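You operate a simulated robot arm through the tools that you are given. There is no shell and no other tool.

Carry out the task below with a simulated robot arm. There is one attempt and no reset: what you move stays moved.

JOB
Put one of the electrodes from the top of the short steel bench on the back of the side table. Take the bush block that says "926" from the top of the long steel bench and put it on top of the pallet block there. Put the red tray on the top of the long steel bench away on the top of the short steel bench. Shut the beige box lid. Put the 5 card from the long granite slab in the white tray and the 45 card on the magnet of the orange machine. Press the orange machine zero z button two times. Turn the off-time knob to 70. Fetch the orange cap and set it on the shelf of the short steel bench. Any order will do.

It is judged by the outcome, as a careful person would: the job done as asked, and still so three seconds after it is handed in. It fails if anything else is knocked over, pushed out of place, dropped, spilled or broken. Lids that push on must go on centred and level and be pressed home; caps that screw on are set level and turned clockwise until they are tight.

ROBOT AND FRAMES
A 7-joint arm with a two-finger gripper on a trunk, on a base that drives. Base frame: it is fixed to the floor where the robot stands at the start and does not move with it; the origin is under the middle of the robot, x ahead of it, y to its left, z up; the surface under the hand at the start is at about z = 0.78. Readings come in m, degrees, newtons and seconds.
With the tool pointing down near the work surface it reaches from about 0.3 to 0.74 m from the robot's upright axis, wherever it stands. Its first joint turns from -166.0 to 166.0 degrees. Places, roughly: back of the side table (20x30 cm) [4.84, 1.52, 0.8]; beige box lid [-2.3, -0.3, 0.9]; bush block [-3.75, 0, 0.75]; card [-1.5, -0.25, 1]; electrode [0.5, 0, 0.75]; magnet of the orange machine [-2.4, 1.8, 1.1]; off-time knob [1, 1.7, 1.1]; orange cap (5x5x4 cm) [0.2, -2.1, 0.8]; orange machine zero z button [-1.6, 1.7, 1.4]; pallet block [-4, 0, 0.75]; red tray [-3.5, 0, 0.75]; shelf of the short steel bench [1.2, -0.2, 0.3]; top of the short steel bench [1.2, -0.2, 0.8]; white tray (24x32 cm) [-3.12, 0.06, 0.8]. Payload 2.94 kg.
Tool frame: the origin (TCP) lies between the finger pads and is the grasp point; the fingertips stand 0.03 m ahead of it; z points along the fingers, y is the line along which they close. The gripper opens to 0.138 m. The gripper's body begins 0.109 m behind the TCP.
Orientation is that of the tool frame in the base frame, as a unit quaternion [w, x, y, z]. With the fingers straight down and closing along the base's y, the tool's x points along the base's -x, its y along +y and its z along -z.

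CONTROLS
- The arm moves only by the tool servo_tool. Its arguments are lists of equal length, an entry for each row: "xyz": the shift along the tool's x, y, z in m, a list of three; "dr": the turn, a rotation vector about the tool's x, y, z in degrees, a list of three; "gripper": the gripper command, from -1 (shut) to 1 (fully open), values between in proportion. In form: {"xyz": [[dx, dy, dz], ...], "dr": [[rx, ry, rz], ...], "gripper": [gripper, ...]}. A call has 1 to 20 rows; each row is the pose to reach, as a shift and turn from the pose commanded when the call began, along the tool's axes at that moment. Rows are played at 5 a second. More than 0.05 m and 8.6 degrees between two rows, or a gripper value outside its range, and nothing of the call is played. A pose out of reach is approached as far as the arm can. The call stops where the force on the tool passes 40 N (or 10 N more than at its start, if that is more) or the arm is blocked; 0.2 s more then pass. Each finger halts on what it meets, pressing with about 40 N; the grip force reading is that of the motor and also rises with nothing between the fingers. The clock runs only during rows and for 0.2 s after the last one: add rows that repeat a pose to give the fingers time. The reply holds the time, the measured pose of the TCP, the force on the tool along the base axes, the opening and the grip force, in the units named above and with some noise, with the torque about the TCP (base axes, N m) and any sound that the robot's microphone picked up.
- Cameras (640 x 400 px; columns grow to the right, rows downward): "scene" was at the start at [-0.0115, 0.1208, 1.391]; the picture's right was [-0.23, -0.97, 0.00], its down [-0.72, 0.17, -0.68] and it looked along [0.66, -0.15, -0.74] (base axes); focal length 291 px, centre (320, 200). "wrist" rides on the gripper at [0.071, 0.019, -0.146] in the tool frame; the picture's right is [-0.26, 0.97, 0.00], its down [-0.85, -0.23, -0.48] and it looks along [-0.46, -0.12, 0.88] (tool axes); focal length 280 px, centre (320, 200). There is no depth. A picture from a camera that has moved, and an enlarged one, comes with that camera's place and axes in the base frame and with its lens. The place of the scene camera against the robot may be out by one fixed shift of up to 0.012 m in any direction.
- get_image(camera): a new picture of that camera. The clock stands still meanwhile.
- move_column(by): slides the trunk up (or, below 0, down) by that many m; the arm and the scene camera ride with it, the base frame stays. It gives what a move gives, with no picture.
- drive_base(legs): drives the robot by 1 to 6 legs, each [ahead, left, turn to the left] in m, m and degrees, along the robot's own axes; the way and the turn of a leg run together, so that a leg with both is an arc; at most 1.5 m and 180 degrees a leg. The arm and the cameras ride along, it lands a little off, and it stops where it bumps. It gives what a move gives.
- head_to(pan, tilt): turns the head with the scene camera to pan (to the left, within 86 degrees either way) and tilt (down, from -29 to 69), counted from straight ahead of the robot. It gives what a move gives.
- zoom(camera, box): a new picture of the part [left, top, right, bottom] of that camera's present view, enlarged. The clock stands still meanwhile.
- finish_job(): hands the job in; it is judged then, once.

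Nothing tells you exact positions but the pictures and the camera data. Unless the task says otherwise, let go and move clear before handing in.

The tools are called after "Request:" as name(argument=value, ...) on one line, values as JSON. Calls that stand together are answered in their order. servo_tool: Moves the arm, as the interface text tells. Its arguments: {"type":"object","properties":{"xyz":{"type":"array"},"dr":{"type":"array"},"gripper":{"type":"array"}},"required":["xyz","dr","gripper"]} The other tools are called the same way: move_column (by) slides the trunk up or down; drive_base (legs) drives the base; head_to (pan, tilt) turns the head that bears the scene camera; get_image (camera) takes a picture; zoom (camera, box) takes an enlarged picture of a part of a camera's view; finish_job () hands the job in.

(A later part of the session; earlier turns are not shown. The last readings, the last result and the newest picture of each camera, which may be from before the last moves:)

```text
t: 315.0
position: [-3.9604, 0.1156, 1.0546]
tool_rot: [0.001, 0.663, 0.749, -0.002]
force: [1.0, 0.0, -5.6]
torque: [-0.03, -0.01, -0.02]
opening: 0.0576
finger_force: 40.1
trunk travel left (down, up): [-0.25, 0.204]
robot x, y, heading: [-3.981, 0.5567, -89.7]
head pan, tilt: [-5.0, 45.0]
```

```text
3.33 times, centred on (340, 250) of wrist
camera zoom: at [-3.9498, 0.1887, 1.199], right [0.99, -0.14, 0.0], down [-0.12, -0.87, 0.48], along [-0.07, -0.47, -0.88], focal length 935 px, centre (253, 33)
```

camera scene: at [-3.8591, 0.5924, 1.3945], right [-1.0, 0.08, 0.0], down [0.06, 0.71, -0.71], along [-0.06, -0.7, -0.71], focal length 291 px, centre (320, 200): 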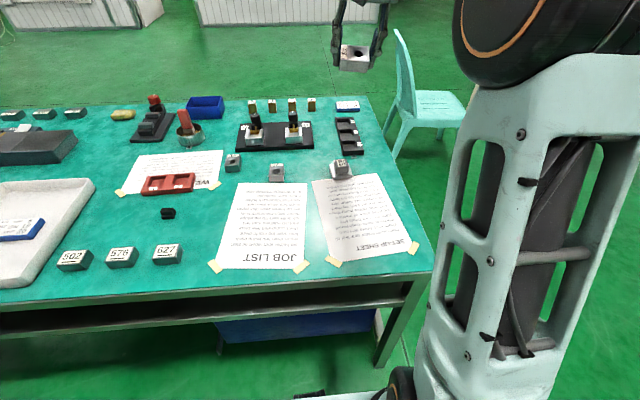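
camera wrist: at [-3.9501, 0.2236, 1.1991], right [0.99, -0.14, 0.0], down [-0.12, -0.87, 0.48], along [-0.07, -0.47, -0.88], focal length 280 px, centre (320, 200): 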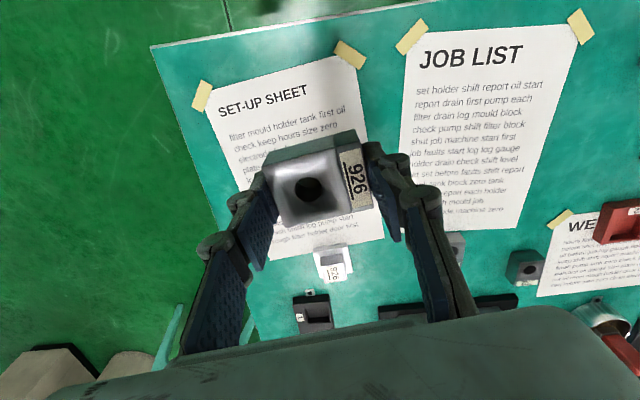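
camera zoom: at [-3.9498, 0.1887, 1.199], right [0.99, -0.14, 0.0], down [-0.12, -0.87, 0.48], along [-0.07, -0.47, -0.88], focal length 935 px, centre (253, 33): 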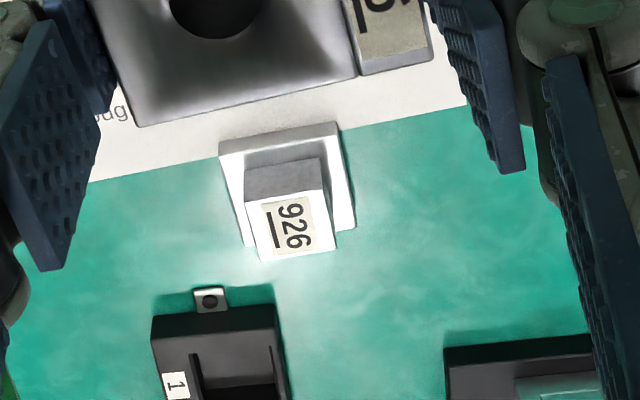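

Triangulated top z = 0.830, centre ≈ (−3.974, −0.123). Moving over and down to 2–3 cm above.

Request:
servo_tool(xyz=[[-0.045, -0.008, 0], [-0.09, -0.016, 0], [-0.135, -0.025, 0], [-0.18, -0.033, 0], [-0.22, -0.04, 0.02], [-0.2348, -0.0425, 0.06], [-0.2348, -0.0425, 0.1], [-0.2348, -0.0425, 0.14], [-0.2348, -0.0425, 0.155], [-0.2348, -0.0425, 0.155]], dr=[[0, 0, 0], [0, 0, 0], [0, 0, 0], [0, 0, 0], [0, 0, 0], [0, 0, 0], [0, 0, 0], [0, 0, 0], [0, 0, 0], [0, 0, 0]], gripper=[-1, -1, -1, -1, -1, -1, -1, -1, -1, -1])

Request:
get_image(camera="scene")

Request:
zoom(camera="scene", box=[280, 110, 400, 210])

Request:
get_image(camera="wrist")

```text
t: 317.2
position: [-3.9754, -0.1234, 0.8996]
tool_rot: [0.001, 0.663, 0.749, -0.002]
force: [-0.2, -0.1, -6.0]
torque: [0.03, -0.01, 0.01]
opening: 0.0574
finger_force: 39.4
trunk travel left (down, up): [-0.25, 0.204]
robot x, y, heading: [-3.9758, 0.5585, -89.8]
head pan, tilt: [-5.0, 45.0]
```

```text
taken
camera scene: at [-3.8586, 0.5602, 1.3945], right [-1.0, 0.08, 0.0], down [0.06, 0.71, -0.71], along [-0.06, -0.7, -0.71], focal length 291 px, centre (320, 200)
```

scene: 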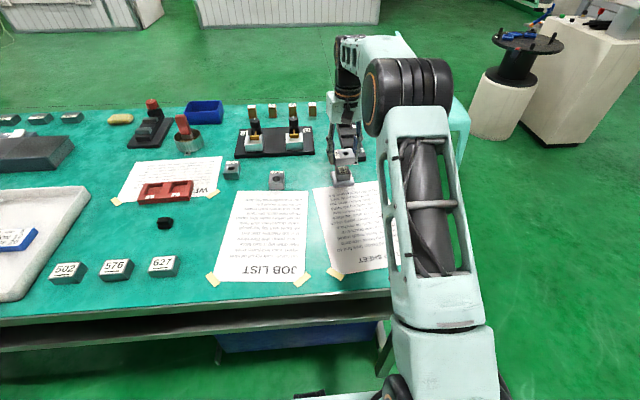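

```text
4.00 times, centred on (340, 160) of scene
camera zoom: at [-3.8586, 0.5602, 1.3945], right [-1.0, 0.08, 0.0], down [0.06, 0.71, -0.71], along [-0.06, -0.7, -0.71], focal length 1163 px, centre (240, 360)
```

zoom: 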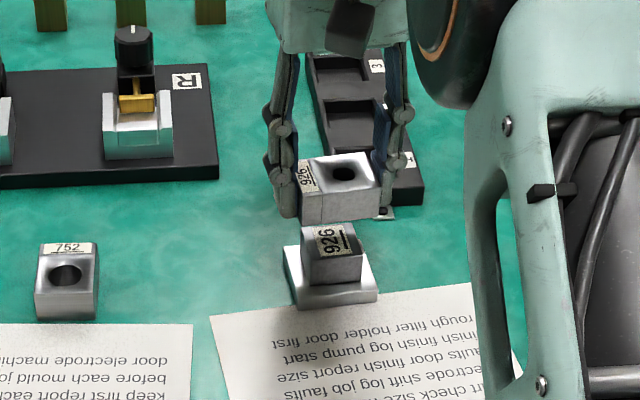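

```text
taken
camera wrist: at [-3.9641, -0.0498, 1.0447], right [0.99, -0.14, 0.0], down [-0.12, -0.87, 0.48], along [-0.07, -0.47, -0.88], focal length 280 px, centre (320, 200)
```

wrist: 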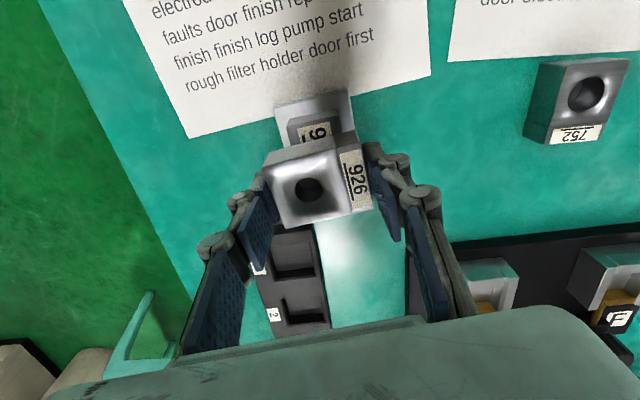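

Request:
servo_tool(xyz=[[0.0027, 0.0024, 0.01], [0.0027, 0.0024, 0.02], [0.0027, 0.0024, 0.024], [0.0027, 0.0024, 0.024]], dr=[[0, 0, 0], [0, 0, 0], [0, 0, 0], [0, 0, 0]], gripper=[-1, -1, -1, -1])

Request:
zoom(camera="scene", box=[310, 130, 380, 200])

```text
t: 318.2
position: [-3.9718, -0.1208, 0.8747]
tool_rot: [0.002, 0.662, 0.749, -0.002]
force: [0.9, 0.7, -5.2]
torque: [-0.03, 0.0, -0.02]
opening: 0.0573
finger_force: 40.0
trunk travel left (down, up): [-0.25, 0.204]
robot x, y, heading: [-3.979, 0.5581, -89.7]
head pan, tilt: [-5.0, 45.0]
```

```text
5.71 times, centred on (345, 165) of scene
camera zoom: at [-3.8586, 0.5602, 1.3945], right [-1.0, 0.08, 0.0], down [0.06, 0.71, -0.71], along [-0.06, -0.7, -0.71], focal length 1662 px, centre (177, 400)
```

zoom: 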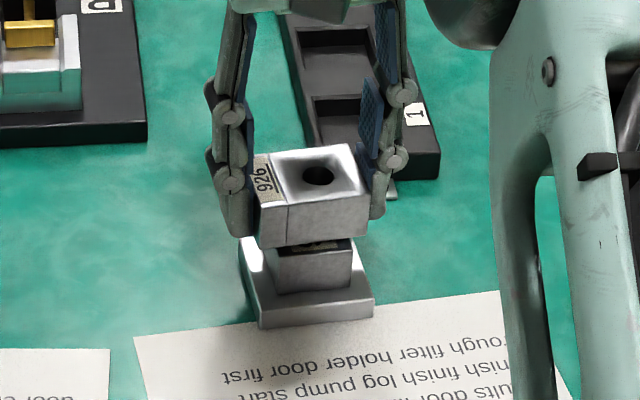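

Request:
servo_tool(xyz=[[0, 0, 0.003], [0, 0, 0.005], [0, 0, 0.005]], dr=[[0, 0, 0], [0, 0, 0], [0, 0, 0]], gripper=[-1, -1, -1])

Request:
zoom(camera="scene", box=[310, 130, 380, 200])

```text
t: 319.0
position: [-3.9734, -0.1211, 0.87]
tool_rot: [0.001, 0.663, 0.749, -0.002]
force: [0.4, -0.2, -1.1]
torque: [0.04, 0.03, 0.0]
opening: 0.0576
finger_force: 40.2
trunk travel left (down, up): [-0.25, 0.204]
robot x, y, heading: [-3.9768, 0.5577, -89.5]
head pan, tilt: [-5.0, 45.0]
```

```text
5.71 times, centred on (345, 165) of scene
camera zoom: at [-3.8585, 0.5605, 1.3945], right [-1.0, 0.08, 0.0], down [0.06, 0.7, -0.71], along [-0.06, -0.7, -0.71], focal length 1662 px, centre (177, 400)
```

zoom: 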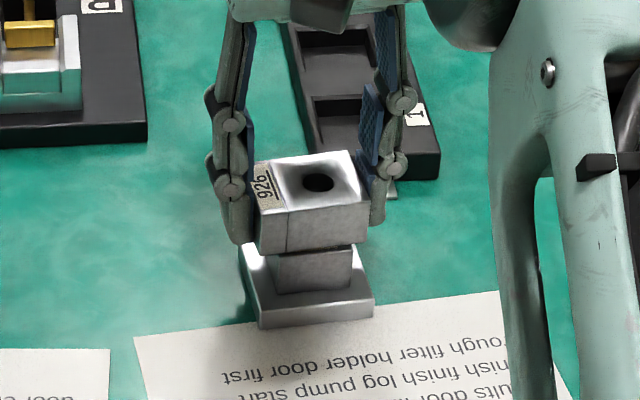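

Request:
servo_tool(xyz=[[0, 0, -0.005], [0.003, 0, -0.005], [0.003, 0, -0.001], [0.003, 0, 0.001], [0.003, 0, 0.001]], dr=[[0, 0, 0], [0, 0, 0], [0, 0, 0], [0, 0, 0], [0, 0, 0]], gripper=[-1, -1, -1, -1, -1])

Request:
zoom(camera="scene", box=[310, 130, 380, 200])

```text
t: 320.2
position: [-3.9728, -0.1169, 0.8707]
tool_rot: [0.002, 0.663, 0.749, -0.003]
force: [-0.5, -1.3, 2.1]
torque: [0.14, -0.01, 0.03]
opening: 0.0573
finger_force: 40.6
trunk travel left (down, up): [-0.25, 0.204]
robot x, y, heading: [-3.9768, 0.5568, -89.9]
head pan, tilt: [-5.0, 45.0]
```

```text
5.71 times, centred on (345, 165) of scene
camera zoom: at [-3.8587, 0.561, 1.3946], right [-1.0, 0.08, 0.0], down [0.06, 0.7, -0.71], along [-0.06, -0.7, -0.71], focal length 1662 px, centre (177, 400)
```

zoom: 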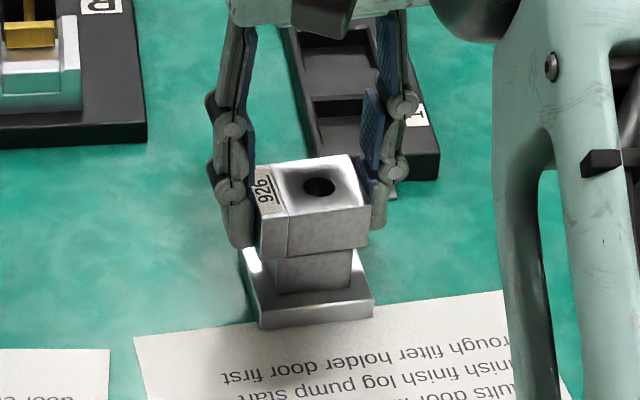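

The block rests on the pallet block, centred. Releasing and rising.

Request:
servo_tool(xyz=[[0, 0, 0], [0, 0, 0], [0, 0, 0], [0, 0, -0.02], [0, 0, -0.06], [0, 0, -0.1], [0, 0, -0.14]], dr=[[0, 0, 0], [0, 0, 0], [0, 0, 0], [0, 0, 0], [0, 0, 0], [0, 0, 0], [0, 0, 0]], gripper=[0.15, 0.15, 0.15, 0.15, 0.15, 0.15, 0.15])

Request:
get_image(camera="wrist")

Request:
zoom(camera="scene", box=[310, 130, 380, 200])

```text
t: 321.8
position: [-3.9728, -0.1153, 1.0093]
tool_rot: [0.001, 0.662, 0.749, -0.001]
force: [0.7, 0.3, -0.2]
torque: [0.02, -0.03, 0.0]
opening: 0.0796
finger_force: 0.1
trunk travel left (down, up): [-0.25, 0.204]
robot x, y, heading: [-3.9771, 0.5545, -89.8]
head pan, tilt: [-5.0, 45.0]
```

```text
taken
camera wrist: at [-3.9613, -0.0425, 1.1554], right [0.99, -0.14, 0.0], down [-0.12, -0.87, 0.48], along [-0.07, -0.47, -0.88], focal length 280 px, centre (320, 200)
```

wrist: 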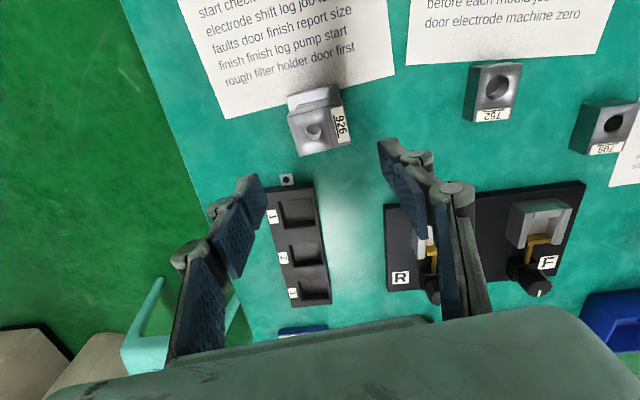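

```text
5.71 times, centred on (345, 165) of scene
camera zoom: at [-3.8586, 0.5609, 1.3945], right [-1.0, 0.08, 0.0], down [0.06, 0.7, -0.71], along [-0.06, -0.7, -0.71], focal length 1662 px, centre (177, 400)
```

zoom: 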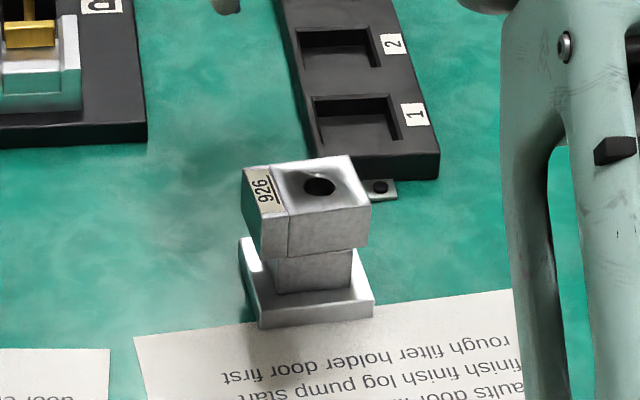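

The bush block is stable on the pallet block. Next the red tray: retract, strafe left 0.5 m and look at it.

Request:
servo_tool(xyz=[[0.04, 0, -0.02], [0.08, 0, -0.04], [0.12, 0.01, -0.06], [0.16, 0.02, -0.08], [0.19, 0.03, -0.09], [0.22, 0.04, -0.09]], dr=[[0, 0, 1], [0, 0, 2], [0, 0, 3], [0, 0, 4], [0, 0, 5.5], [0, 0, 7]], gripper=[0, -0.4, -0.8, -1, -1, -1])

Request:
drive_base(legs=[[-0.03, 0, 0], [0, 0.5, 0]])

Request:
head_to(pan=0, tilt=45)

Request:
get_image(camera="scene")

Request:
get_image(camera="wrist")

```text
t: 323.2
position: [-3.9586, 0.1063, 1.0973]
tool_rot: [0.0, 0.707, 0.707, -0.001]
force: [-1.0, 0.5, 0.0]
torque: [-0.01, -0.02, -0.01]
opening: 0.0001
finger_force: 28.2
trunk travel left (down, up): [-0.25, 0.204]
robot x, y, heading: [-3.9778, 0.5593, -89.9]
head pan, tilt: [-5.0, 45.0]
```

```text
t: 328.6
position: [-3.4661, 0.1376, 1.0967]
tool_rot: [0.0, 0.711, 0.704, -0.002]
force: [0.2, -0.9, -0.2]
torque: [0.03, -0.01, -0.04]
opening: 0.0001
finger_force: 28.9
trunk travel left (down, up): [-0.25, 0.204]
robot x, y, heading: [-3.48, 0.5888, -90.3]
head pan, tilt: [-5.0, 45.0]
```

```text
t: 329.2
position: [-3.4655, 0.1364, 1.0993]
tool_rot: [0.0, 0.71, 0.704, -0.002]
force: [-0.1, -0.3, 0.0]
torque: [0.0, -0.04, -0.02]
opening: 0.0001
finger_force: 28.6
trunk travel left (down, up): [-0.25, 0.204]
robot x, y, heading: [-3.4784, 0.587, -90.1]
head pan, tilt: [0.0, 45.0]
```

```text
taken
camera scene: at [-3.354, 0.5896, 1.3945], right [-1.0, 0.0, 0.0], down [0.0, 0.71, -0.71], along [0.0, -0.71, -0.71], focal length 291 px, centre (320, 200)
```

scene: 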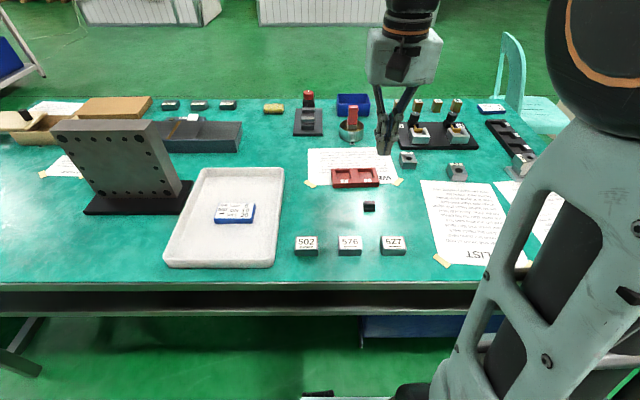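

```text
taken
camera wrist: at [-3.4458, 0.2074, 1.2434], right [0.96, -0.27, 0.0], down [-0.24, -0.84, 0.48], along [-0.13, -0.46, -0.88], focal length 280 px, centre (320, 200)
```

wrist: 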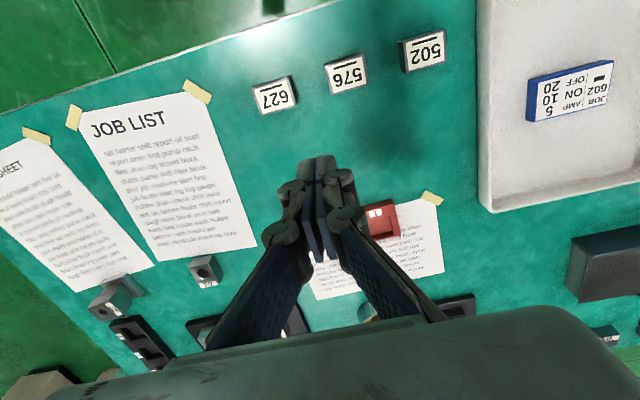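

Request:
zoom(camera="scene", box=[300, 130, 420, 220])

Request:
servo_tool(xyz=[[0, 0, 0], [-0.02, 0.01, 0], [-0.04, 0.02, 0.03], [-0.06, 0.03, 0.06], [-0.06, 0.03, 0.09], [-0.06, 0.03, 0.09]], dr=[[0, 0, 0], [0, 0, 0], [0, 0, 0], [0, 0, 0], [0, 0, 0], [0, 0, 0]], gripper=[-0.4, 0.2, 0.8, 1, 1, 1])

Request:
get_image(camera="wrist")

```text
4.44 times, centred on (360, 175) of scene
camera zoom: at [-3.354, 0.5896, 1.3945], right [-1.0, 0.0, 0.0], down [0.0, 0.71, -0.71], along [0.0, -0.71, -0.71], focal length 1292 px, centre (142, 311)
```

zoom: 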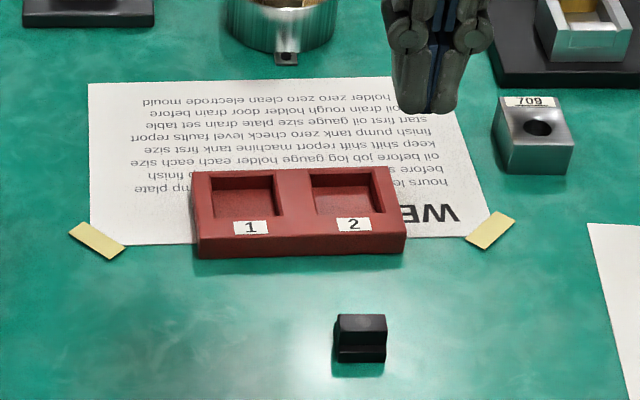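

```text
t: 330.6
position: [-3.4354, 0.0755, 1.0059]
tool_rot: [0.001, 0.711, 0.703, -0.002]
force: [-0.4, -0.4, -0.3]
torque: [-0.02, 0.0, -0.06]
opening: 0.1379
finger_force: 0.1
trunk travel left (down, up): [-0.25, 0.204]
robot x, y, heading: [-3.4774, 0.5852, -90.2]
head pan, tilt: [0.0, 45.0]
```

```text
taken
camera wrist: at [-3.4159, 0.1471, 1.1524], right [0.96, -0.27, 0.0], down [-0.24, -0.84, 0.48], along [-0.13, -0.46, -0.88], focal length 280 px, centre (320, 200)
```

wrist: 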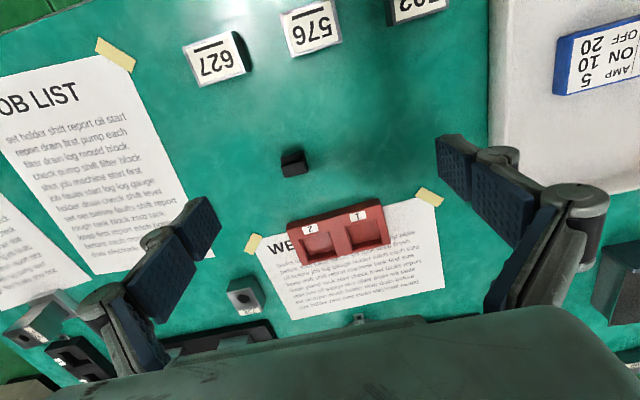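

The red tray is ≈14 × 7 cm at (−3.452, −0.090), yaw ≈ +3°. It's longer than my opening, so I'll grip across its short side: rotate the hand ~86°.

Request:
servo_tool(xyz=[[0, 0, 0], [0, 0, 0], [0, 0, 0], [0, 0, 0], [0, 0, 0], [0, 0, 0], [0, 0, 0], [0, 0, 0], [0, 0, 0], [0, 0, 0], [0, 0, 0], [0, 0, 0]], dr=[[0, 0, 7.85], [0, 0, 15.7], [0, 0, 23.5], [0, 0, 31.4], [0, 0, 39.2], [0, 0, 47.1], [0, 0, 55], [0, 0, 62.8], [0, 0, 70.6], [0, 0, 78.5], [0, 0, 86.3], [0, 0, 86.3]], gripper=[1, 1, 1, 1, 1, 1, 1, 1, 1, 1, 1, 1])

Request:
get_image(camera="wrist")

```text
t: 333.2
position: [-3.4361, 0.0749, 1.0071]
tool_rot: [0.003, 1.0, 0.027, 0.0]
force: [0.5, 0.7, -0.8]
torque: [0.03, 0.0, 0.01]
opening: 0.1379
finger_force: 0.1
trunk travel left (down, up): [-0.25, 0.204]
robot x, y, heading: [-3.4824, 0.5865, -90.1]
head pan, tilt: [0.0, 45.0]
```

```text
taken
camera wrist: at [-3.3641, 0.0606, 1.1535], right [-0.21, -0.98, 0.0], down [-0.86, 0.19, 0.48], along [-0.47, 0.1, -0.88], focal length 280 px, centre (320, 200)
```

wrist: 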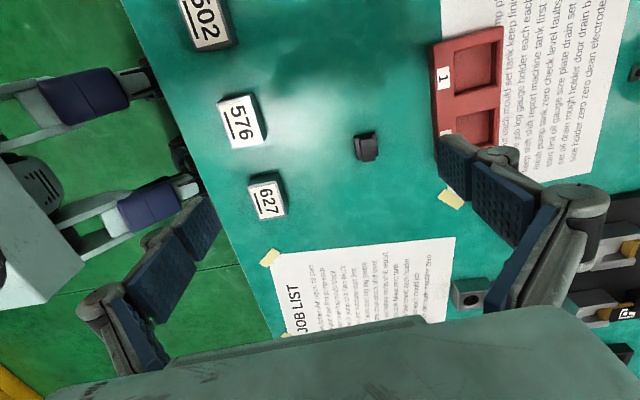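

Request:
servo_tool(xyz=[[-0.006, 0.04, 0.01], [-0.012, 0.08, 0.02], [-0.018, 0.12, 0.04], [-0.0246, 0.1635, 0.06], [-0.0246, 0.1635, 0.06]], dr=[[0, 0, 0], [0, 0, 0], [0, 0, 0], [0, 0, 0], [0, 0, 0]], gripper=[1, 1, 1, 1, 1])

Request:
get_image(camera="wrist")

Request:
zoom(camera="wrist", box=[210, 60, 430, 260])

```text
t: 334.4
position: [-3.4514, -0.0889, 0.9472]
tool_rot: [0.001, 1.0, 0.027, -0.001]
force: [-0.7, -1.0, -0.8]
torque: [0.06, -0.01, -0.02]
opening: 0.1378
finger_force: 0.1
trunk travel left (down, up): [-0.25, 0.204]
robot x, y, heading: [-3.479, 0.5874, -90.2]
head pan, tilt: [0.0, 45.0]
```

```text
taken
camera wrist: at [-3.3787, -0.1037, 1.0931], right [-0.21, -0.98, 0.0], down [-0.86, 0.18, 0.48], along [-0.47, 0.1, -0.88], focal length 280 px, centre (320, 200)
```

wrist: 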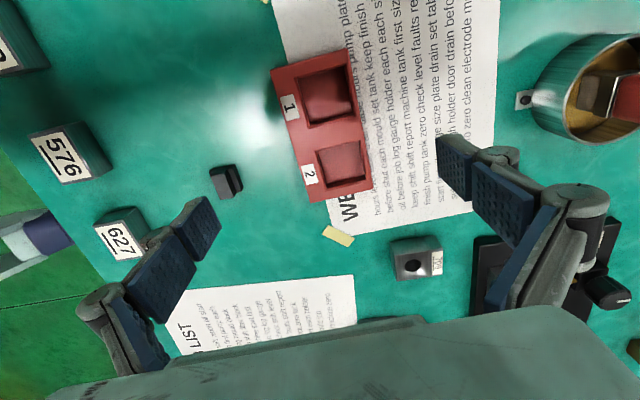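

```text
2.00 times, centred on (320, 160) of wrist
camera zoom: at [-3.3787, -0.1037, 1.0931], right [-0.21, -0.98, 0.0], down [-0.86, 0.18, 0.48], along [-0.47, 0.1, -0.88], focal length 561 px, centre (320, 280)
```

zoom: 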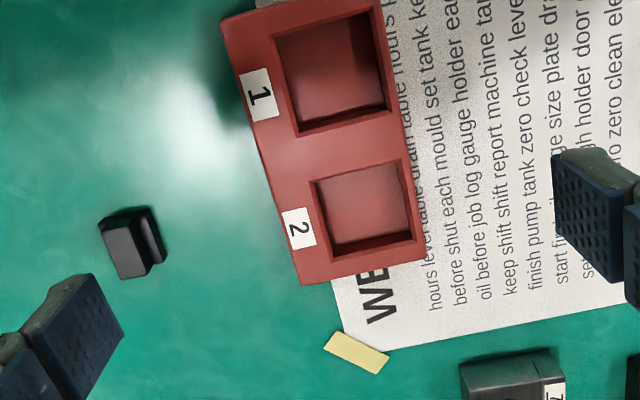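

Request:
servo_tool(xyz=[[-0.0045, 0.0055, 0.03], [-0.0045, 0.0055, 0.06], [-0.0045, 0.0055, 0.09], [-0.0045, 0.0055, 0.108], [-0.0045, 0.0055, 0.118], [-0.0045, 0.0055, 0.118]], dr=[[0, 0, 0], [0, 0, 0], [0, 0, 0], [0, 0, 0], [0, 0, 0], [0, 0, 0]], gripper=[0.6, 0.6, 0.6, 0.6, 0.6, 0.6])

Request:
get_image(camera="wrist")

Request:
zoom(camera="scene", box=[280, 110, 430, 230])

```text
t: 335.8
position: [-3.4548, -0.0951, 0.8297]
tool_rot: [0.001, 1.0, 0.028, 0.0]
force: [-0.2, 0.5, 0.4]
torque: [0.01, 0.03, -0.02]
opening: 0.1102
finger_force: 0.1
trunk travel left (down, up): [-0.25, 0.204]
robot x, y, heading: [-3.4802, 0.5861, -90.3]
head pan, tilt: [0.0, 45.0]
```

```text
taken
camera wrist: at [-3.3835, -0.1102, 0.9758], right [-0.21, -0.98, 0.0], down [-0.86, 0.18, 0.48], along [-0.47, 0.1, -0.88], focal length 280 px, centre (320, 200)
```

wrist: 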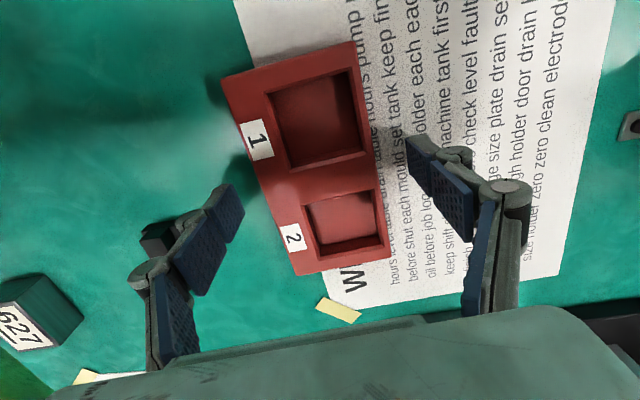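

```text
3.33 times, centred on (355, 170) of scene
camera zoom: at [-3.354, 0.5896, 1.3945], right [-1.0, 0.0, 0.0], down [0.0, 0.71, -0.71], along [0.0, -0.71, -0.71], focal length 969 px, centre (203, 300)
```

zoom: 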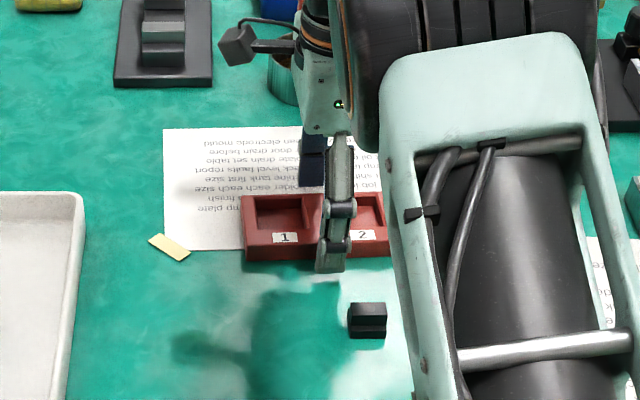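

Request:
servo_tool(xyz=[[0, 0, 0.003], [0, 0, 0.003], [0, 0, 0.003], [0, 0, 0.003], [0, 0, 0.003]], dr=[[0, 0, 0], [0, 0, 0], [0, 0, 0], [0, 0, 0], [0, 0, 0]], gripper=[0.6, -1, -1, -1, -1])

Request:
get_image(camera="wrist")

```text
t: 337.0
position: [-3.4562, -0.0941, 0.8277]
tool_rot: [0.002, 1.0, 0.028, -0.001]
force: [-0.2, 1.6, 4.9]
torque: [0.29, 0.02, -0.02]
opening: 0.0711
finger_force: 40.3
trunk travel left (down, up): [-0.25, 0.204]
robot x, y, heading: [-3.4818, 0.5851, -90.1]
head pan, tilt: [0.0, 45.0]
```

```text
taken
camera wrist: at [-3.3839, -0.1097, 0.9744], right [-0.21, -0.98, 0.01], down [-0.86, 0.18, 0.48], along [-0.47, 0.09, -0.88], focal length 280 px, centre (320, 200)
```

wrist: 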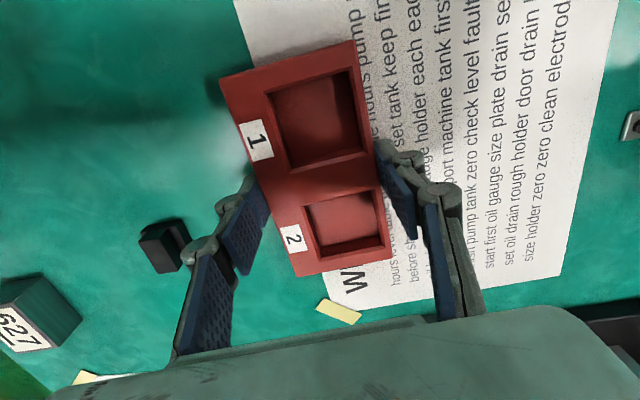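

Tray gripped across its short side. Lifting, retracting, and heading for the short bench.

Request:
servo_tool(xyz=[[0, 0, -0.02], [0, 0, -0.06], [0, 0, -0.1], [0, 0, -0.14], [0, -0.03, -0.175], [0, -0.06, -0.21], [0, -0.09, -0.24], [0, -0.125, -0.27], [0, -0.16, -0.29], [0, -0.19, -0.29], [0, -0.21, -0.29]], dr=[[0, 0, 0], [0, 0, 0], [0, 0, 0], [0, 0, 0], [0, 0, 0], [0, 0, 0], [0, 0, 0], [0, 0, 0], [0, 0, 0], [0, 0, 0], [0, 0, 0]], gripper=[-1, -1, -1, -1, -1, -1, -1, -1, -1, -1, -1])

Request:
get_image(camera="wrist")

Request:
get_image(camera="scene")

```text
t: 339.4
position: [-3.4677, 0.1158, 1.1179]
tool_rot: [0.002, 1.0, 0.028, -0.001]
force: [0.7, 0.3, -1.1]
torque: [0.0, 0.01, -0.02]
opening: 0.071
finger_force: 40.0
trunk travel left (down, up): [-0.25, 0.204]
robot x, y, heading: [-3.4794, 0.5879, -90.5]
head pan, tilt: [0.0, 45.0]
```

```text
taken
camera wrist: at [-3.396, 0.1006, 1.2636], right [-0.21, -0.98, 0.0], down [-0.86, 0.18, 0.48], along [-0.47, 0.1, -0.88], focal length 280 px, centre (320, 200)
```

wrist: 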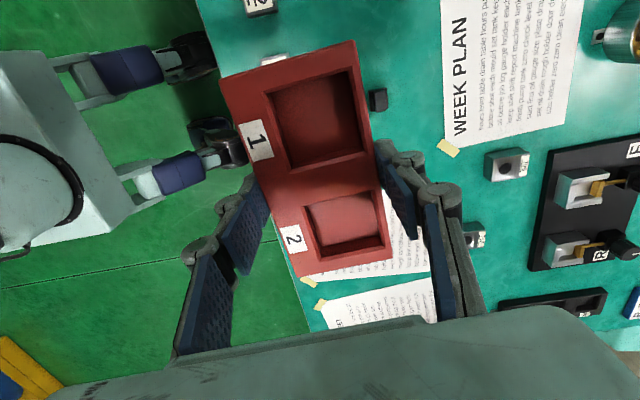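

```text
taken
camera scene: at [-3.354, 0.5898, 1.3945], right [-1.0, 0.0, 0.0], down [0.0, 0.71, -0.71], along [0.0, -0.71, -0.71], focal length 291 px, centre (320, 200)
```

scene: 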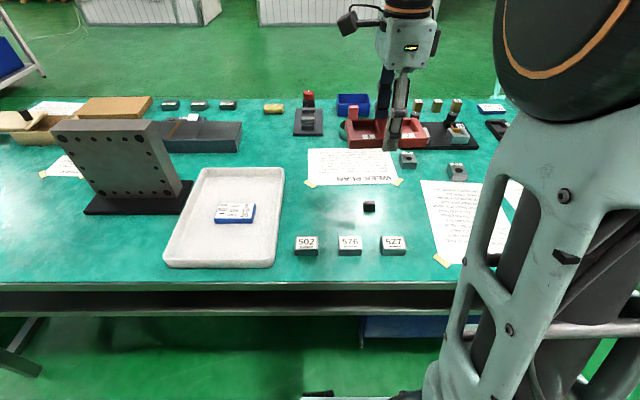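

Request:
drive_base(legs=[[-0.18, 0, 0], [0, 0, 90], [1.4, 0, 0], [1.4, 0, 0], [0.3, 0, 0]])

Request:
head_to(pan=-25, tilt=35)

Request:
get_image(camera="scene")

```text
t: 359.5
position: [0.0852, 0.6197, 1.1175]
tool_rot: [0.001, 0.702, 0.713, 0.001]
force: [0.5, 0.5, -1.1]
torque: [-0.01, 0.01, 0.03]
opening: 0.0712
finger_force: 39.8
trunk travel left (down, up): [-0.25, 0.204]
robot x, y, heading: [-0.3888, 0.624, -2.5]
head pan, tilt: [0.0, 45.0]
```

```text
t: 360.4
position: [0.0858, 0.6191, 1.1185]
tool_rot: [0.003, 0.702, 0.713, 0.001]
force: [0.3, -0.3, -1.5]
torque: [0.03, 0.01, -0.01]
opening: 0.0715
finger_force: 40.0
trunk travel left (down, up): [-0.25, 0.204]
robot x, y, heading: [-0.3889, 0.629, -2.7]
head pan, tilt: [-25.0, 35.0]
```

```text
taken
camera scene: at [-0.3923, 0.7274, 1.4093], right [-0.46, -0.89, 0.0], down [-0.51, 0.26, -0.82], along [0.73, -0.38, -0.57], focal length 291 px, centre (320, 200)
```

scene: 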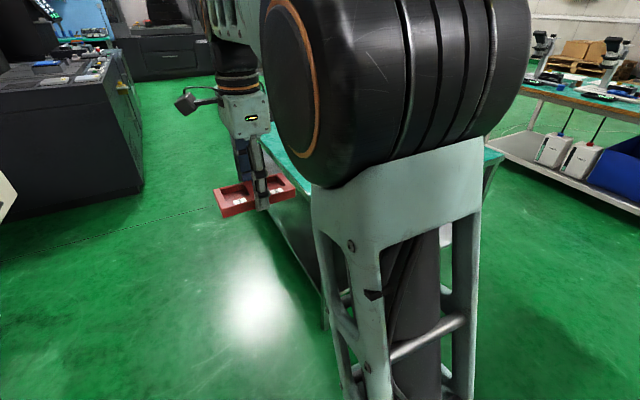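

Request:
drive_base(legs=[[0, 0, 2.7], [0, -0.5, 0], [0.3, 0, 0]])

Request:
head_to(pan=0, tilt=45)

Request:
get_image(camera="scene")

Request:
get_image(camera="wrist")

```text
t: 367.3
position: [0.3912, 0.1527, 1.1169]
tool_rot: [0.001, 0.683, 0.73, 0.0]
force: [0.2, 0.7, -0.4]
torque: [0.03, 0.02, -0.01]
opening: 0.0714
finger_force: 40.1
trunk travel left (down, up): [-0.25, 0.204]
robot x, y, heading: [-0.0859, 0.1362, 0.4]
head pan, tilt: [-25.0, 35.0]
```

```text
t: 368.1
position: [0.3913, 0.1532, 1.1173]
tool_rot: [0.002, 0.683, 0.73, 0.0]
force: [-0.1, 0.5, -1.1]
torque: [-0.02, 0.03, -0.02]
opening: 0.0712
finger_force: 40.4
trunk travel left (down, up): [-0.25, 0.204]
robot x, y, heading: [-0.081, 0.1372, 0.6]
head pan, tilt: [0.0, 45.0]
```

```text
taken
camera scene: at [-0.0893, 0.274, 1.3945], right [0.0, -1.0, 0.0], down [-0.71, 0.0, -0.71], along [0.71, 0.0, -0.71], focal length 291 px, centre (320, 200)
```

scene: 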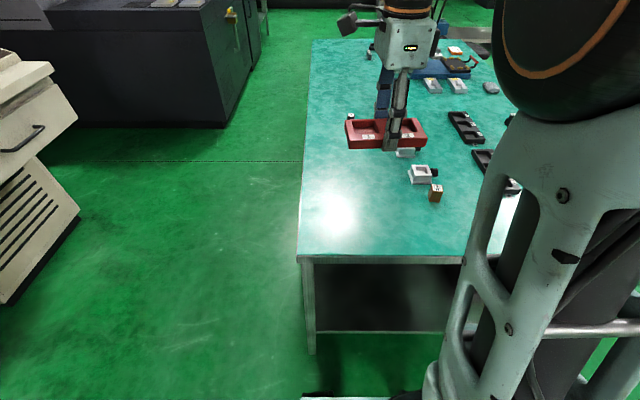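

```text
taken
camera wrist: at [0.4049, 0.2244, 1.2636], right [0.98, -0.2, 0.0], down [-0.18, -0.86, 0.48], along [-0.09, -0.47, -0.88], focal length 280 px, centre (320, 200)
```

wrist: 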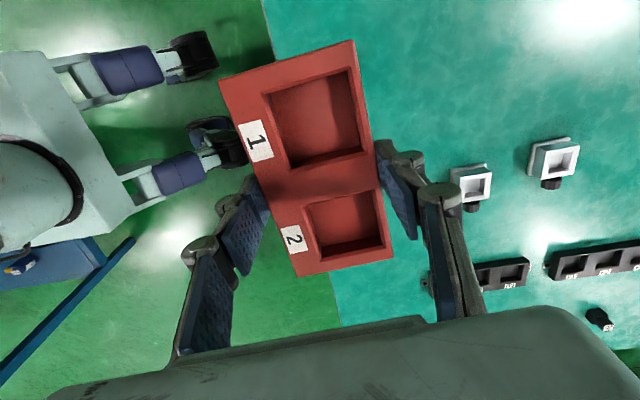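

The front-left area of the short bench around (0.50, 0.19) is free. I'll move the tray above it and lower.

Request:
servo_tool(xyz=[[0.008, 0.03, 0], [0.016, 0.06, 0], [0.024, 0.09, 0.01], [0.0297, 0.1112, 0.04], [0.0297, 0.1112, 0.085], [0.0297, 0.1112, 0.13], [0.0297, 0.1112, 0.175], [0.0297, 0.1112, 0.22], [0.0297, 0.1112, 0.255], [0.0297, 0.1112, 0.255]], dr=[[0, 0, 1.5], [0, 0, 3], [0, 0, 4.5], [0, 0, 6], [0, 0, 6], [0, 0, 6], [0, 0, 6], [0, 0, 6], [0, 0, 6], [0, 0, 6]], gripper=[-1, -1, -1, -1, -1, -1, -1, -1, -1, -1])

Request:
get_image(camera="scene")

Request:
get_image(camera="wrist")

```text
t: 370.4
position: [0.5027, 0.1903, 0.8608]
tool_rot: [0.003, 0.72, 0.694, 0.001]
force: [1.3, 0.7, -0.5]
torque: [-0.01, 0.0, 0.04]
opening: 0.0711
finger_force: 40.2
trunk travel left (down, up): [-0.25, 0.204]
robot x, y, heading: [-0.0814, 0.134, 0.2]
head pan, tilt: [0.0, 45.0]
```

```text
taken
camera scene: at [-0.0892, 0.2741, 1.3945], right [0.01, -1.0, 0.0], down [-0.71, 0.0, -0.71], along [0.71, 0.0, -0.71], focal length 291 px, centre (320, 200)
```

scene: 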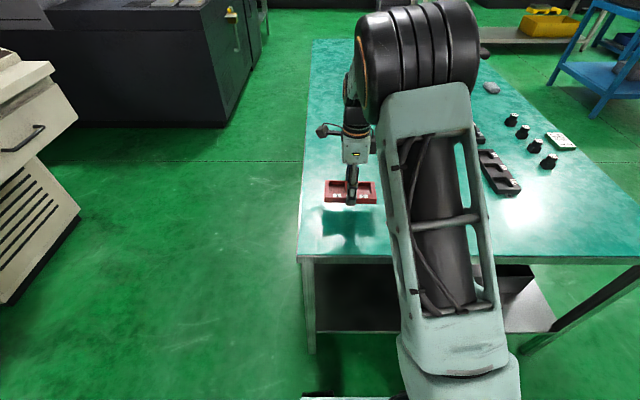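

```text
taken
camera wrist: at [0.5235, 0.2604, 1.0072], right [0.95, -0.3, 0.0], down [-0.27, -0.84, 0.48], along [-0.14, -0.46, -0.88], focal length 280 px, centre (320, 200)
```

wrist: 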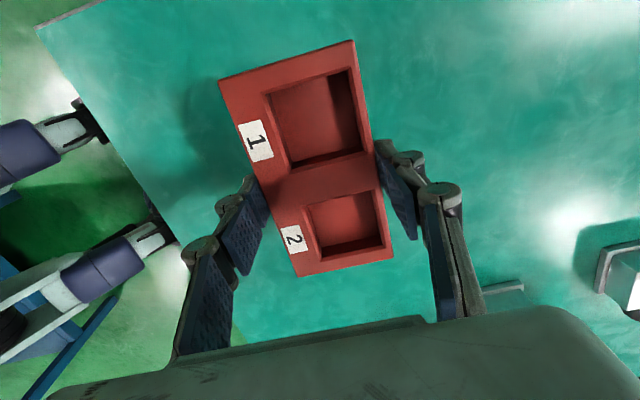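

Request:
servo_tool(xyz=[[0, 0, 0.012], [0, 0, 0.024], [0, 0, 0.03], [0, 0, 0.03]], dr=[[0, 0, 0], [0, 0, 0], [0, 0, 0], [0, 0, 0]], gripper=[-1, -1, -1, -1])

Request:
servo_tool(xyz=[[0, 0, 0.003], [0, 0, 0.006], [0, 0, 0.006]], dr=[[0, 0, 0], [0, 0, 0], [0, 0, 0]], gripper=[-1, -1, -1])

```text
t: 371.4
position: [0.5008, 0.1884, 0.8314]
tool_rot: [0.002, 0.72, 0.694, 0.001]
force: [-0.8, -0.5, -0.1]
torque: [0.0, 0.0, -0.06]
opening: 0.071
finger_force: 39.9
trunk travel left (down, up): [-0.25, 0.204]
robot x, y, heading: [-0.0786, 0.1351, 0.4]
head pan, tilt: [0.0, 45.0]
```

```text
t: 372.1
position: [0.5012, 0.1894, 0.8274]
tool_rot: [0.002, 0.721, 0.693, 0.001]
force: [-0.3, 0.2, -1.1]
torque: [-0.01, 0.0, 0.03]
opening: 0.0714
finger_force: 39.8
trunk travel left (down, up): [-0.25, 0.204]
robot x, y, heading: [-0.0804, 0.1355, 0.3]
head pan, tilt: [0.0, 45.0]
```

Request:
servo_tool(xyz=[[0, 0, 0.003], [0, 0, 0.006], [0, 0, 0.006]], dr=[[0, 0, 0], [0, 0, 0], [0, 0, 0]], gripper=[-1, -1, -1])

```text
t: 372.9
position: [0.5002, 0.1876, 0.8216]
tool_rot: [0.002, 0.72, 0.694, 0.001]
force: [-0.7, 0.6, -1.1]
torque: [-0.01, 0.0, -0.01]
opening: 0.0714
finger_force: 39.8
trunk travel left (down, up): [-0.25, 0.204]
robot x, y, heading: [-0.0807, 0.1362, 0.2]
head pan, tilt: [0.0, 45.0]
```

Request:
servo_tool(xyz=[[0, 0, 0.003], [0, 0, 0.004], [0, 0, 0.004]], dr=[[0, 0, 0], [0, 0, 0], [0, 0, 0]], gripper=[-1, -1, -1])

```text
t: 373.8
position: [0.5011, 0.1888, 0.816]
tool_rot: [0.003, 0.72, 0.694, 0.001]
force: [0.5, 0.0, 0.4]
torque: [0.0, 0.01, -0.02]
opening: 0.0713
finger_force: 39.9
trunk travel left (down, up): [-0.25, 0.204]
robot x, y, heading: [-0.08, 0.1364, 0.2]
head pan, tilt: [0.0, 45.0]
```

Request:
servo_tool(xyz=[[0, 0, 0.002], [0, 0, 0.003], [0, 0, 0.003]], dr=[[0, 0, 0], [0, 0, 0], [0, 0, 0]], gripper=[-1, -1, -1])

Request:
zoom(camera="scene", box=[290, 140, 410, 250])

```text
t: 374.6
position: [0.5018, 0.1895, 0.8143]
tool_rot: [0.002, 0.72, 0.694, 0.002]
force: [0.7, -0.1, -1.2]
torque: [-0.01, 0.03, 0.01]
opening: 0.0713
finger_force: 39.8
trunk travel left (down, up): [-0.25, 0.204]
robot x, y, heading: [-0.0812, 0.1363, 0.2]
head pan, tilt: [0.0, 45.0]
```

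```text
3.64 times, centred on (350, 195) of scene
camera zoom: at [-0.0893, 0.2741, 1.3945], right [0.01, -1.0, 0.0], down [-0.71, 0.0, -0.71], along [0.71, 0.0, -0.71], focal length 1057 px, centre (211, 218)
```

zoom: 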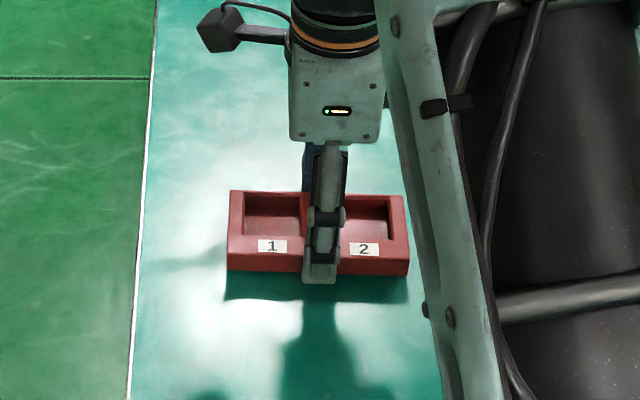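

Request:
servo_tool(xyz=[[0, 0, 0.003], [0, 0, 0.005], [0, 0, 0.005]], dr=[[0, 0, 0], [0, 0, 0], [0, 0, 0]], gripper=[-1, -1, -1])

```text
t: 375.4
position: [0.5018, 0.1897, 0.8098]
tool_rot: [0.002, 0.721, 0.693, 0.001]
force: [-0.4, 0.1, -1.2]
torque: [0.01, -0.02, -0.01]
opening: 0.0715
finger_force: 40.0
trunk travel left (down, up): [-0.25, 0.204]
robot x, y, heading: [-0.0826, 0.1321, 0.1]
head pan, tilt: [0.0, 45.0]
```

Request:
servo_tool(xyz=[[0, 0, 0.003], [0, 0, 0.005], [0, 0, 0.005]], dr=[[0, 0, 0], [0, 0, 0], [0, 0, 0]], gripper=[-1, -1, -1])

Request:
zoom(camera="scene", box=[290, 140, 410, 250])

```text
t: 376.1
position: [0.5022, 0.1899, 0.8088]
tool_rot: [0.004, 0.721, 0.693, 0.003]
force: [-1.9, -1.2, 28.1]
torque: [-0.33, 1.21, 0.05]
opening: 0.0713
finger_force: 39.5
trunk travel left (down, up): [-0.25, 0.204]
robot x, y, heading: [-0.0803, 0.1335, 0.5]
head pan, tilt: [0.0, 45.0]
```

```text
3.64 times, centred on (350, 195) of scene
camera zoom: at [-0.0923, 0.2737, 1.3949], right [0.01, -1.0, 0.0], down [-0.71, 0.0, -0.71], along [0.71, 0.0, -0.71], focal length 1057 px, centre (211, 218)
```

zoom: 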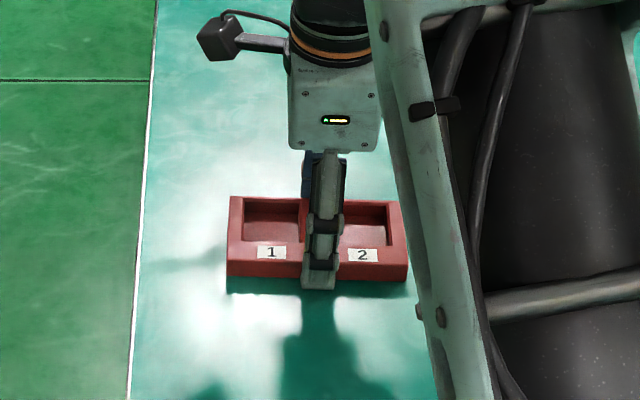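

Request:
servo_tool(xyz=[[0, 0, -0.002], [0, 0, -0.0035], [0, 0, -0.0035]], dr=[[0, 0, 0], [0, 0, 0], [0, 0, 0]], gripper=[-1, -1, -1])

```text
t: 376.9
position: [0.5024, 0.1879, 0.8082]
tool_rot: [0.003, 0.72, 0.694, 0.002]
force: [4.3, -1.5, 14.7]
torque: [-0.04, 0.51, 0.08]
opening: 0.071
finger_force: 39.8
trunk travel left (down, up): [-0.25, 0.204]
robot x, y, heading: [-0.0829, 0.137, 0.4]
head pan, tilt: [0.0, 45.0]
```

Request:
servo_tool(xyz=[[0, 0, -0.0015], [0, 0, -0.0015], [0, 0, -0.0015], [0, 0, -0.0015], [0, 0, -0.0015], [0, 0, -0.03], [0, 0, -0.07], [0, 0, -0.115]], dr=[[0, 0, 0], [0, 0, 0], [0, 0, 0], [0, 0, 0], [0, 0, 0], [0, 0, 0], [0, 0, 0], [0, 0, 0]], gripper=[-1, -1, 0.4, 0.4, 0.4, 0.4, 0.4, 0.4])

Request:
get_image(camera="wrist")

Request:
get_image(camera="scene")

```text
t: 378.8
position: [0.5016, 0.187, 0.9224]
tool_rot: [0.002, 0.721, 0.693, 0.0]
force: [0.8, -0.2, -0.3]
torque: [0.02, 0.01, -0.03]
opening: 0.0966
finger_force: 0.1
trunk travel left (down, up): [-0.25, 0.204]
robot x, y, heading: [-0.0827, 0.1325, 0.6]
head pan, tilt: [0.0, 45.0]
```

```text
taken
camera wrist: at [0.5235, 0.258, 1.0694], right [0.95, -0.3, 0.0], down [-0.26, -0.84, 0.48], along [-0.14, -0.46, -0.88], focal length 280 px, centre (320, 200)
```

wrist: 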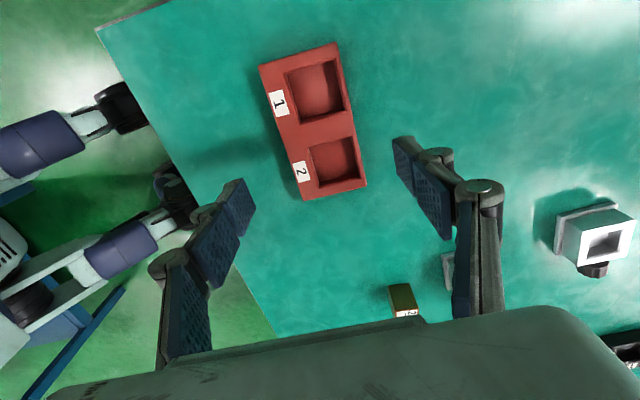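

```text
taken
camera scene: at [-0.0894, 0.2741, 1.3945], right [0.01, -1.0, 0.0], down [-0.71, 0.0, -0.71], along [0.71, 0.0, -0.71], focal length 291 px, centre (320, 200)
```

scene: 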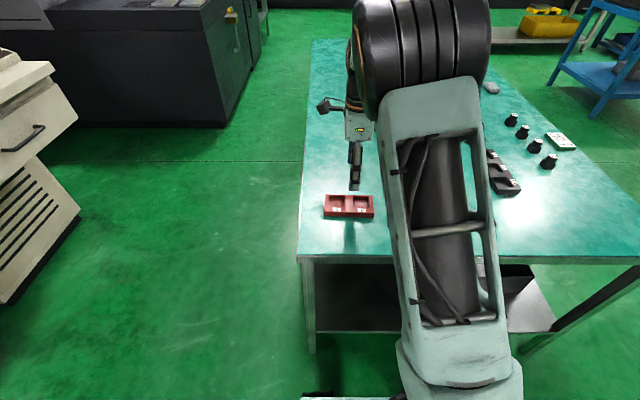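

The red tray sits on the short bench. Next: restore the hand orientation, tuck, and drive around the slab's east end to the south side of the long bench for the beige box lid.

Request:
servo_tool(xyz=[[0, 0, -0.04], [0, 0, -0.08], [0, -0.02, -0.12], [0, -0.04, -0.15], [0, -0.06, -0.18], [0, -0.08, -0.18], [0, -0.1, -0.18], [0, -0.12, -0.18], [0, -0.13, -0.18], [0, -0.13, -0.18], [0, -0.13, -0.18], [0, -0.13, -0.18]], dr=[[0, 0, -7.85], [0, 0, -15.7], [0, 0, -23.5], [0, 0, -31.4], [0, 0, -39.2], [0, 0, -47.1], [0, 0, -55], [0, 0, -62.8], [0, 0, -70.6], [0, 0, -78.5], [0, 0, -86.3], [0, 0, -86.3]], gripper=[0.2, -0.2, -0.6, -1, -1, -1, -1, -1, -1, -1, -1, -1])

Request:
drive_base(legs=[[-0.33, 0, 0], [0, -1.15, 0]])

Request:
head_to(pan=70, tilt=20)

Request:
get_image(camera="scene")

```text
t: 381.4
position: [0.3712, 0.1939, 1.1021]
tool_rot: [0.003, 0.051, 0.999, -0.001]
force: [-0.3, 0.4, 0.4]
torque: [0.04, -0.01, 0.01]
opening: 0.0001
finger_force: 28.0
trunk travel left (down, up): [-0.25, 0.204]
robot x, y, heading: [-0.083, 0.134, 0.2]
head pan, tilt: [0.0, 45.0]
```

```text
t: 393.5
position: [0.0381, -0.9637, 1.1011]
tool_rot: [0.002, 0.057, 0.998, -0.001]
force: [-0.5, -0.1, 0.1]
torque: [-0.02, -0.01, 0.01]
opening: 0.0
finger_force: 28.5
trunk travel left (down, up): [-0.25, 0.204]
robot x, y, heading: [-0.4187, -1.0183, -0.4]
head pan, tilt: [0.0, 45.0]
```

```text
t: 394.9
position: [0.0381, -0.9633, 1.102]
tool_rot: [0.003, 0.057, 0.998, 0.0]
force: [-0.4, 0.6, 0.5]
torque: [-0.03, 0.02, 0.03]
opening: 0.0001
finger_force: 28.5
trunk travel left (down, up): [-0.25, 0.204]
robot x, y, heading: [-0.4161, -1.0144, -0.4]
head pan, tilt: [70.0, 20.0]
```

```text
taken
camera scene: at [-0.4697, -0.7897, 1.4332], right [0.94, -0.35, 0.0], down [-0.12, -0.32, -0.94], along [0.33, 0.88, -0.34], focal length 291 px, centre (320, 200)
```

scene: 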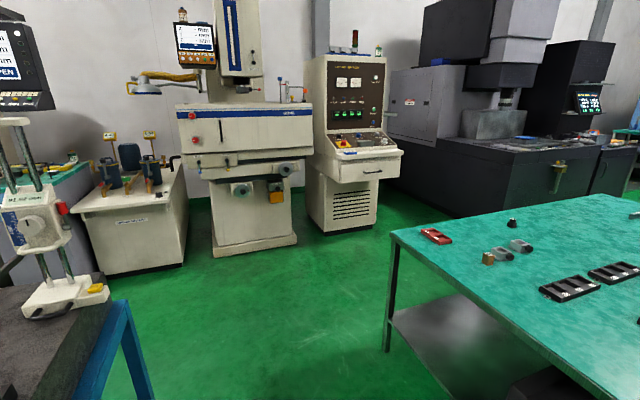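

Request:
drive_base(legs=[[0, -0.1, 0], [0, 0, 90], [0, 1.0, 0], [0, 0.85, 0]])

Request:
head_to(pan=0, tilt=35)

Request:
get_image(camera="scene")

```text
t: 416.2
position: [-2.2875, -0.6114, 1.1014]
tool_rot: [0.002, -0.652, 0.758, 0.001]
force: [-0.3, -0.4, 0.4]
torque: [0.0, -0.02, 0.01]
opening: 0.0001
finger_force: 28.0
trunk travel left (down, up): [-0.25, 0.204]
robot x, y, heading: [-2.2521, -1.0668, 87.3]
head pan, tilt: [70.0, 20.0]
```

```text
t: 417.6
position: [-2.288, -0.6107, 1.1019]
tool_rot: [0.002, -0.653, 0.758, 0.001]
force: [0.8, 0.3, 0.4]
torque: [0.02, 0.0, 0.01]
opening: 0.0
finger_force: 28.1
trunk travel left (down, up): [-0.25, 0.204]
robot x, y, heading: [-2.2442, -1.0665, 87.5]
head pan, tilt: [0.0, 35.0]
```

```text
taken
camera scene: at [-2.3929, -1.048, 1.4094], right [1.0, -0.04, 0.0], down [-0.02, -0.57, -0.82], along [0.03, 0.82, -0.57], focal length 291 px, centre (320, 200)
```

scene: 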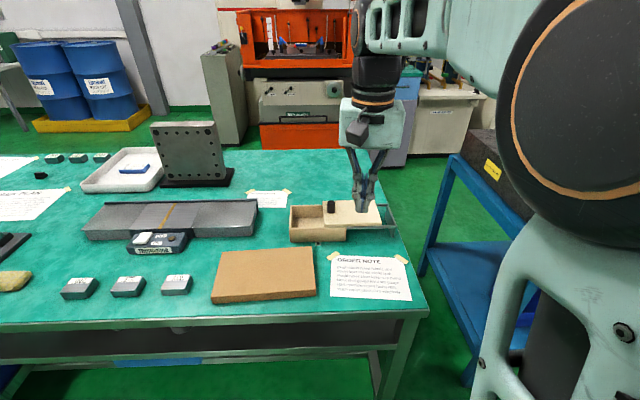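

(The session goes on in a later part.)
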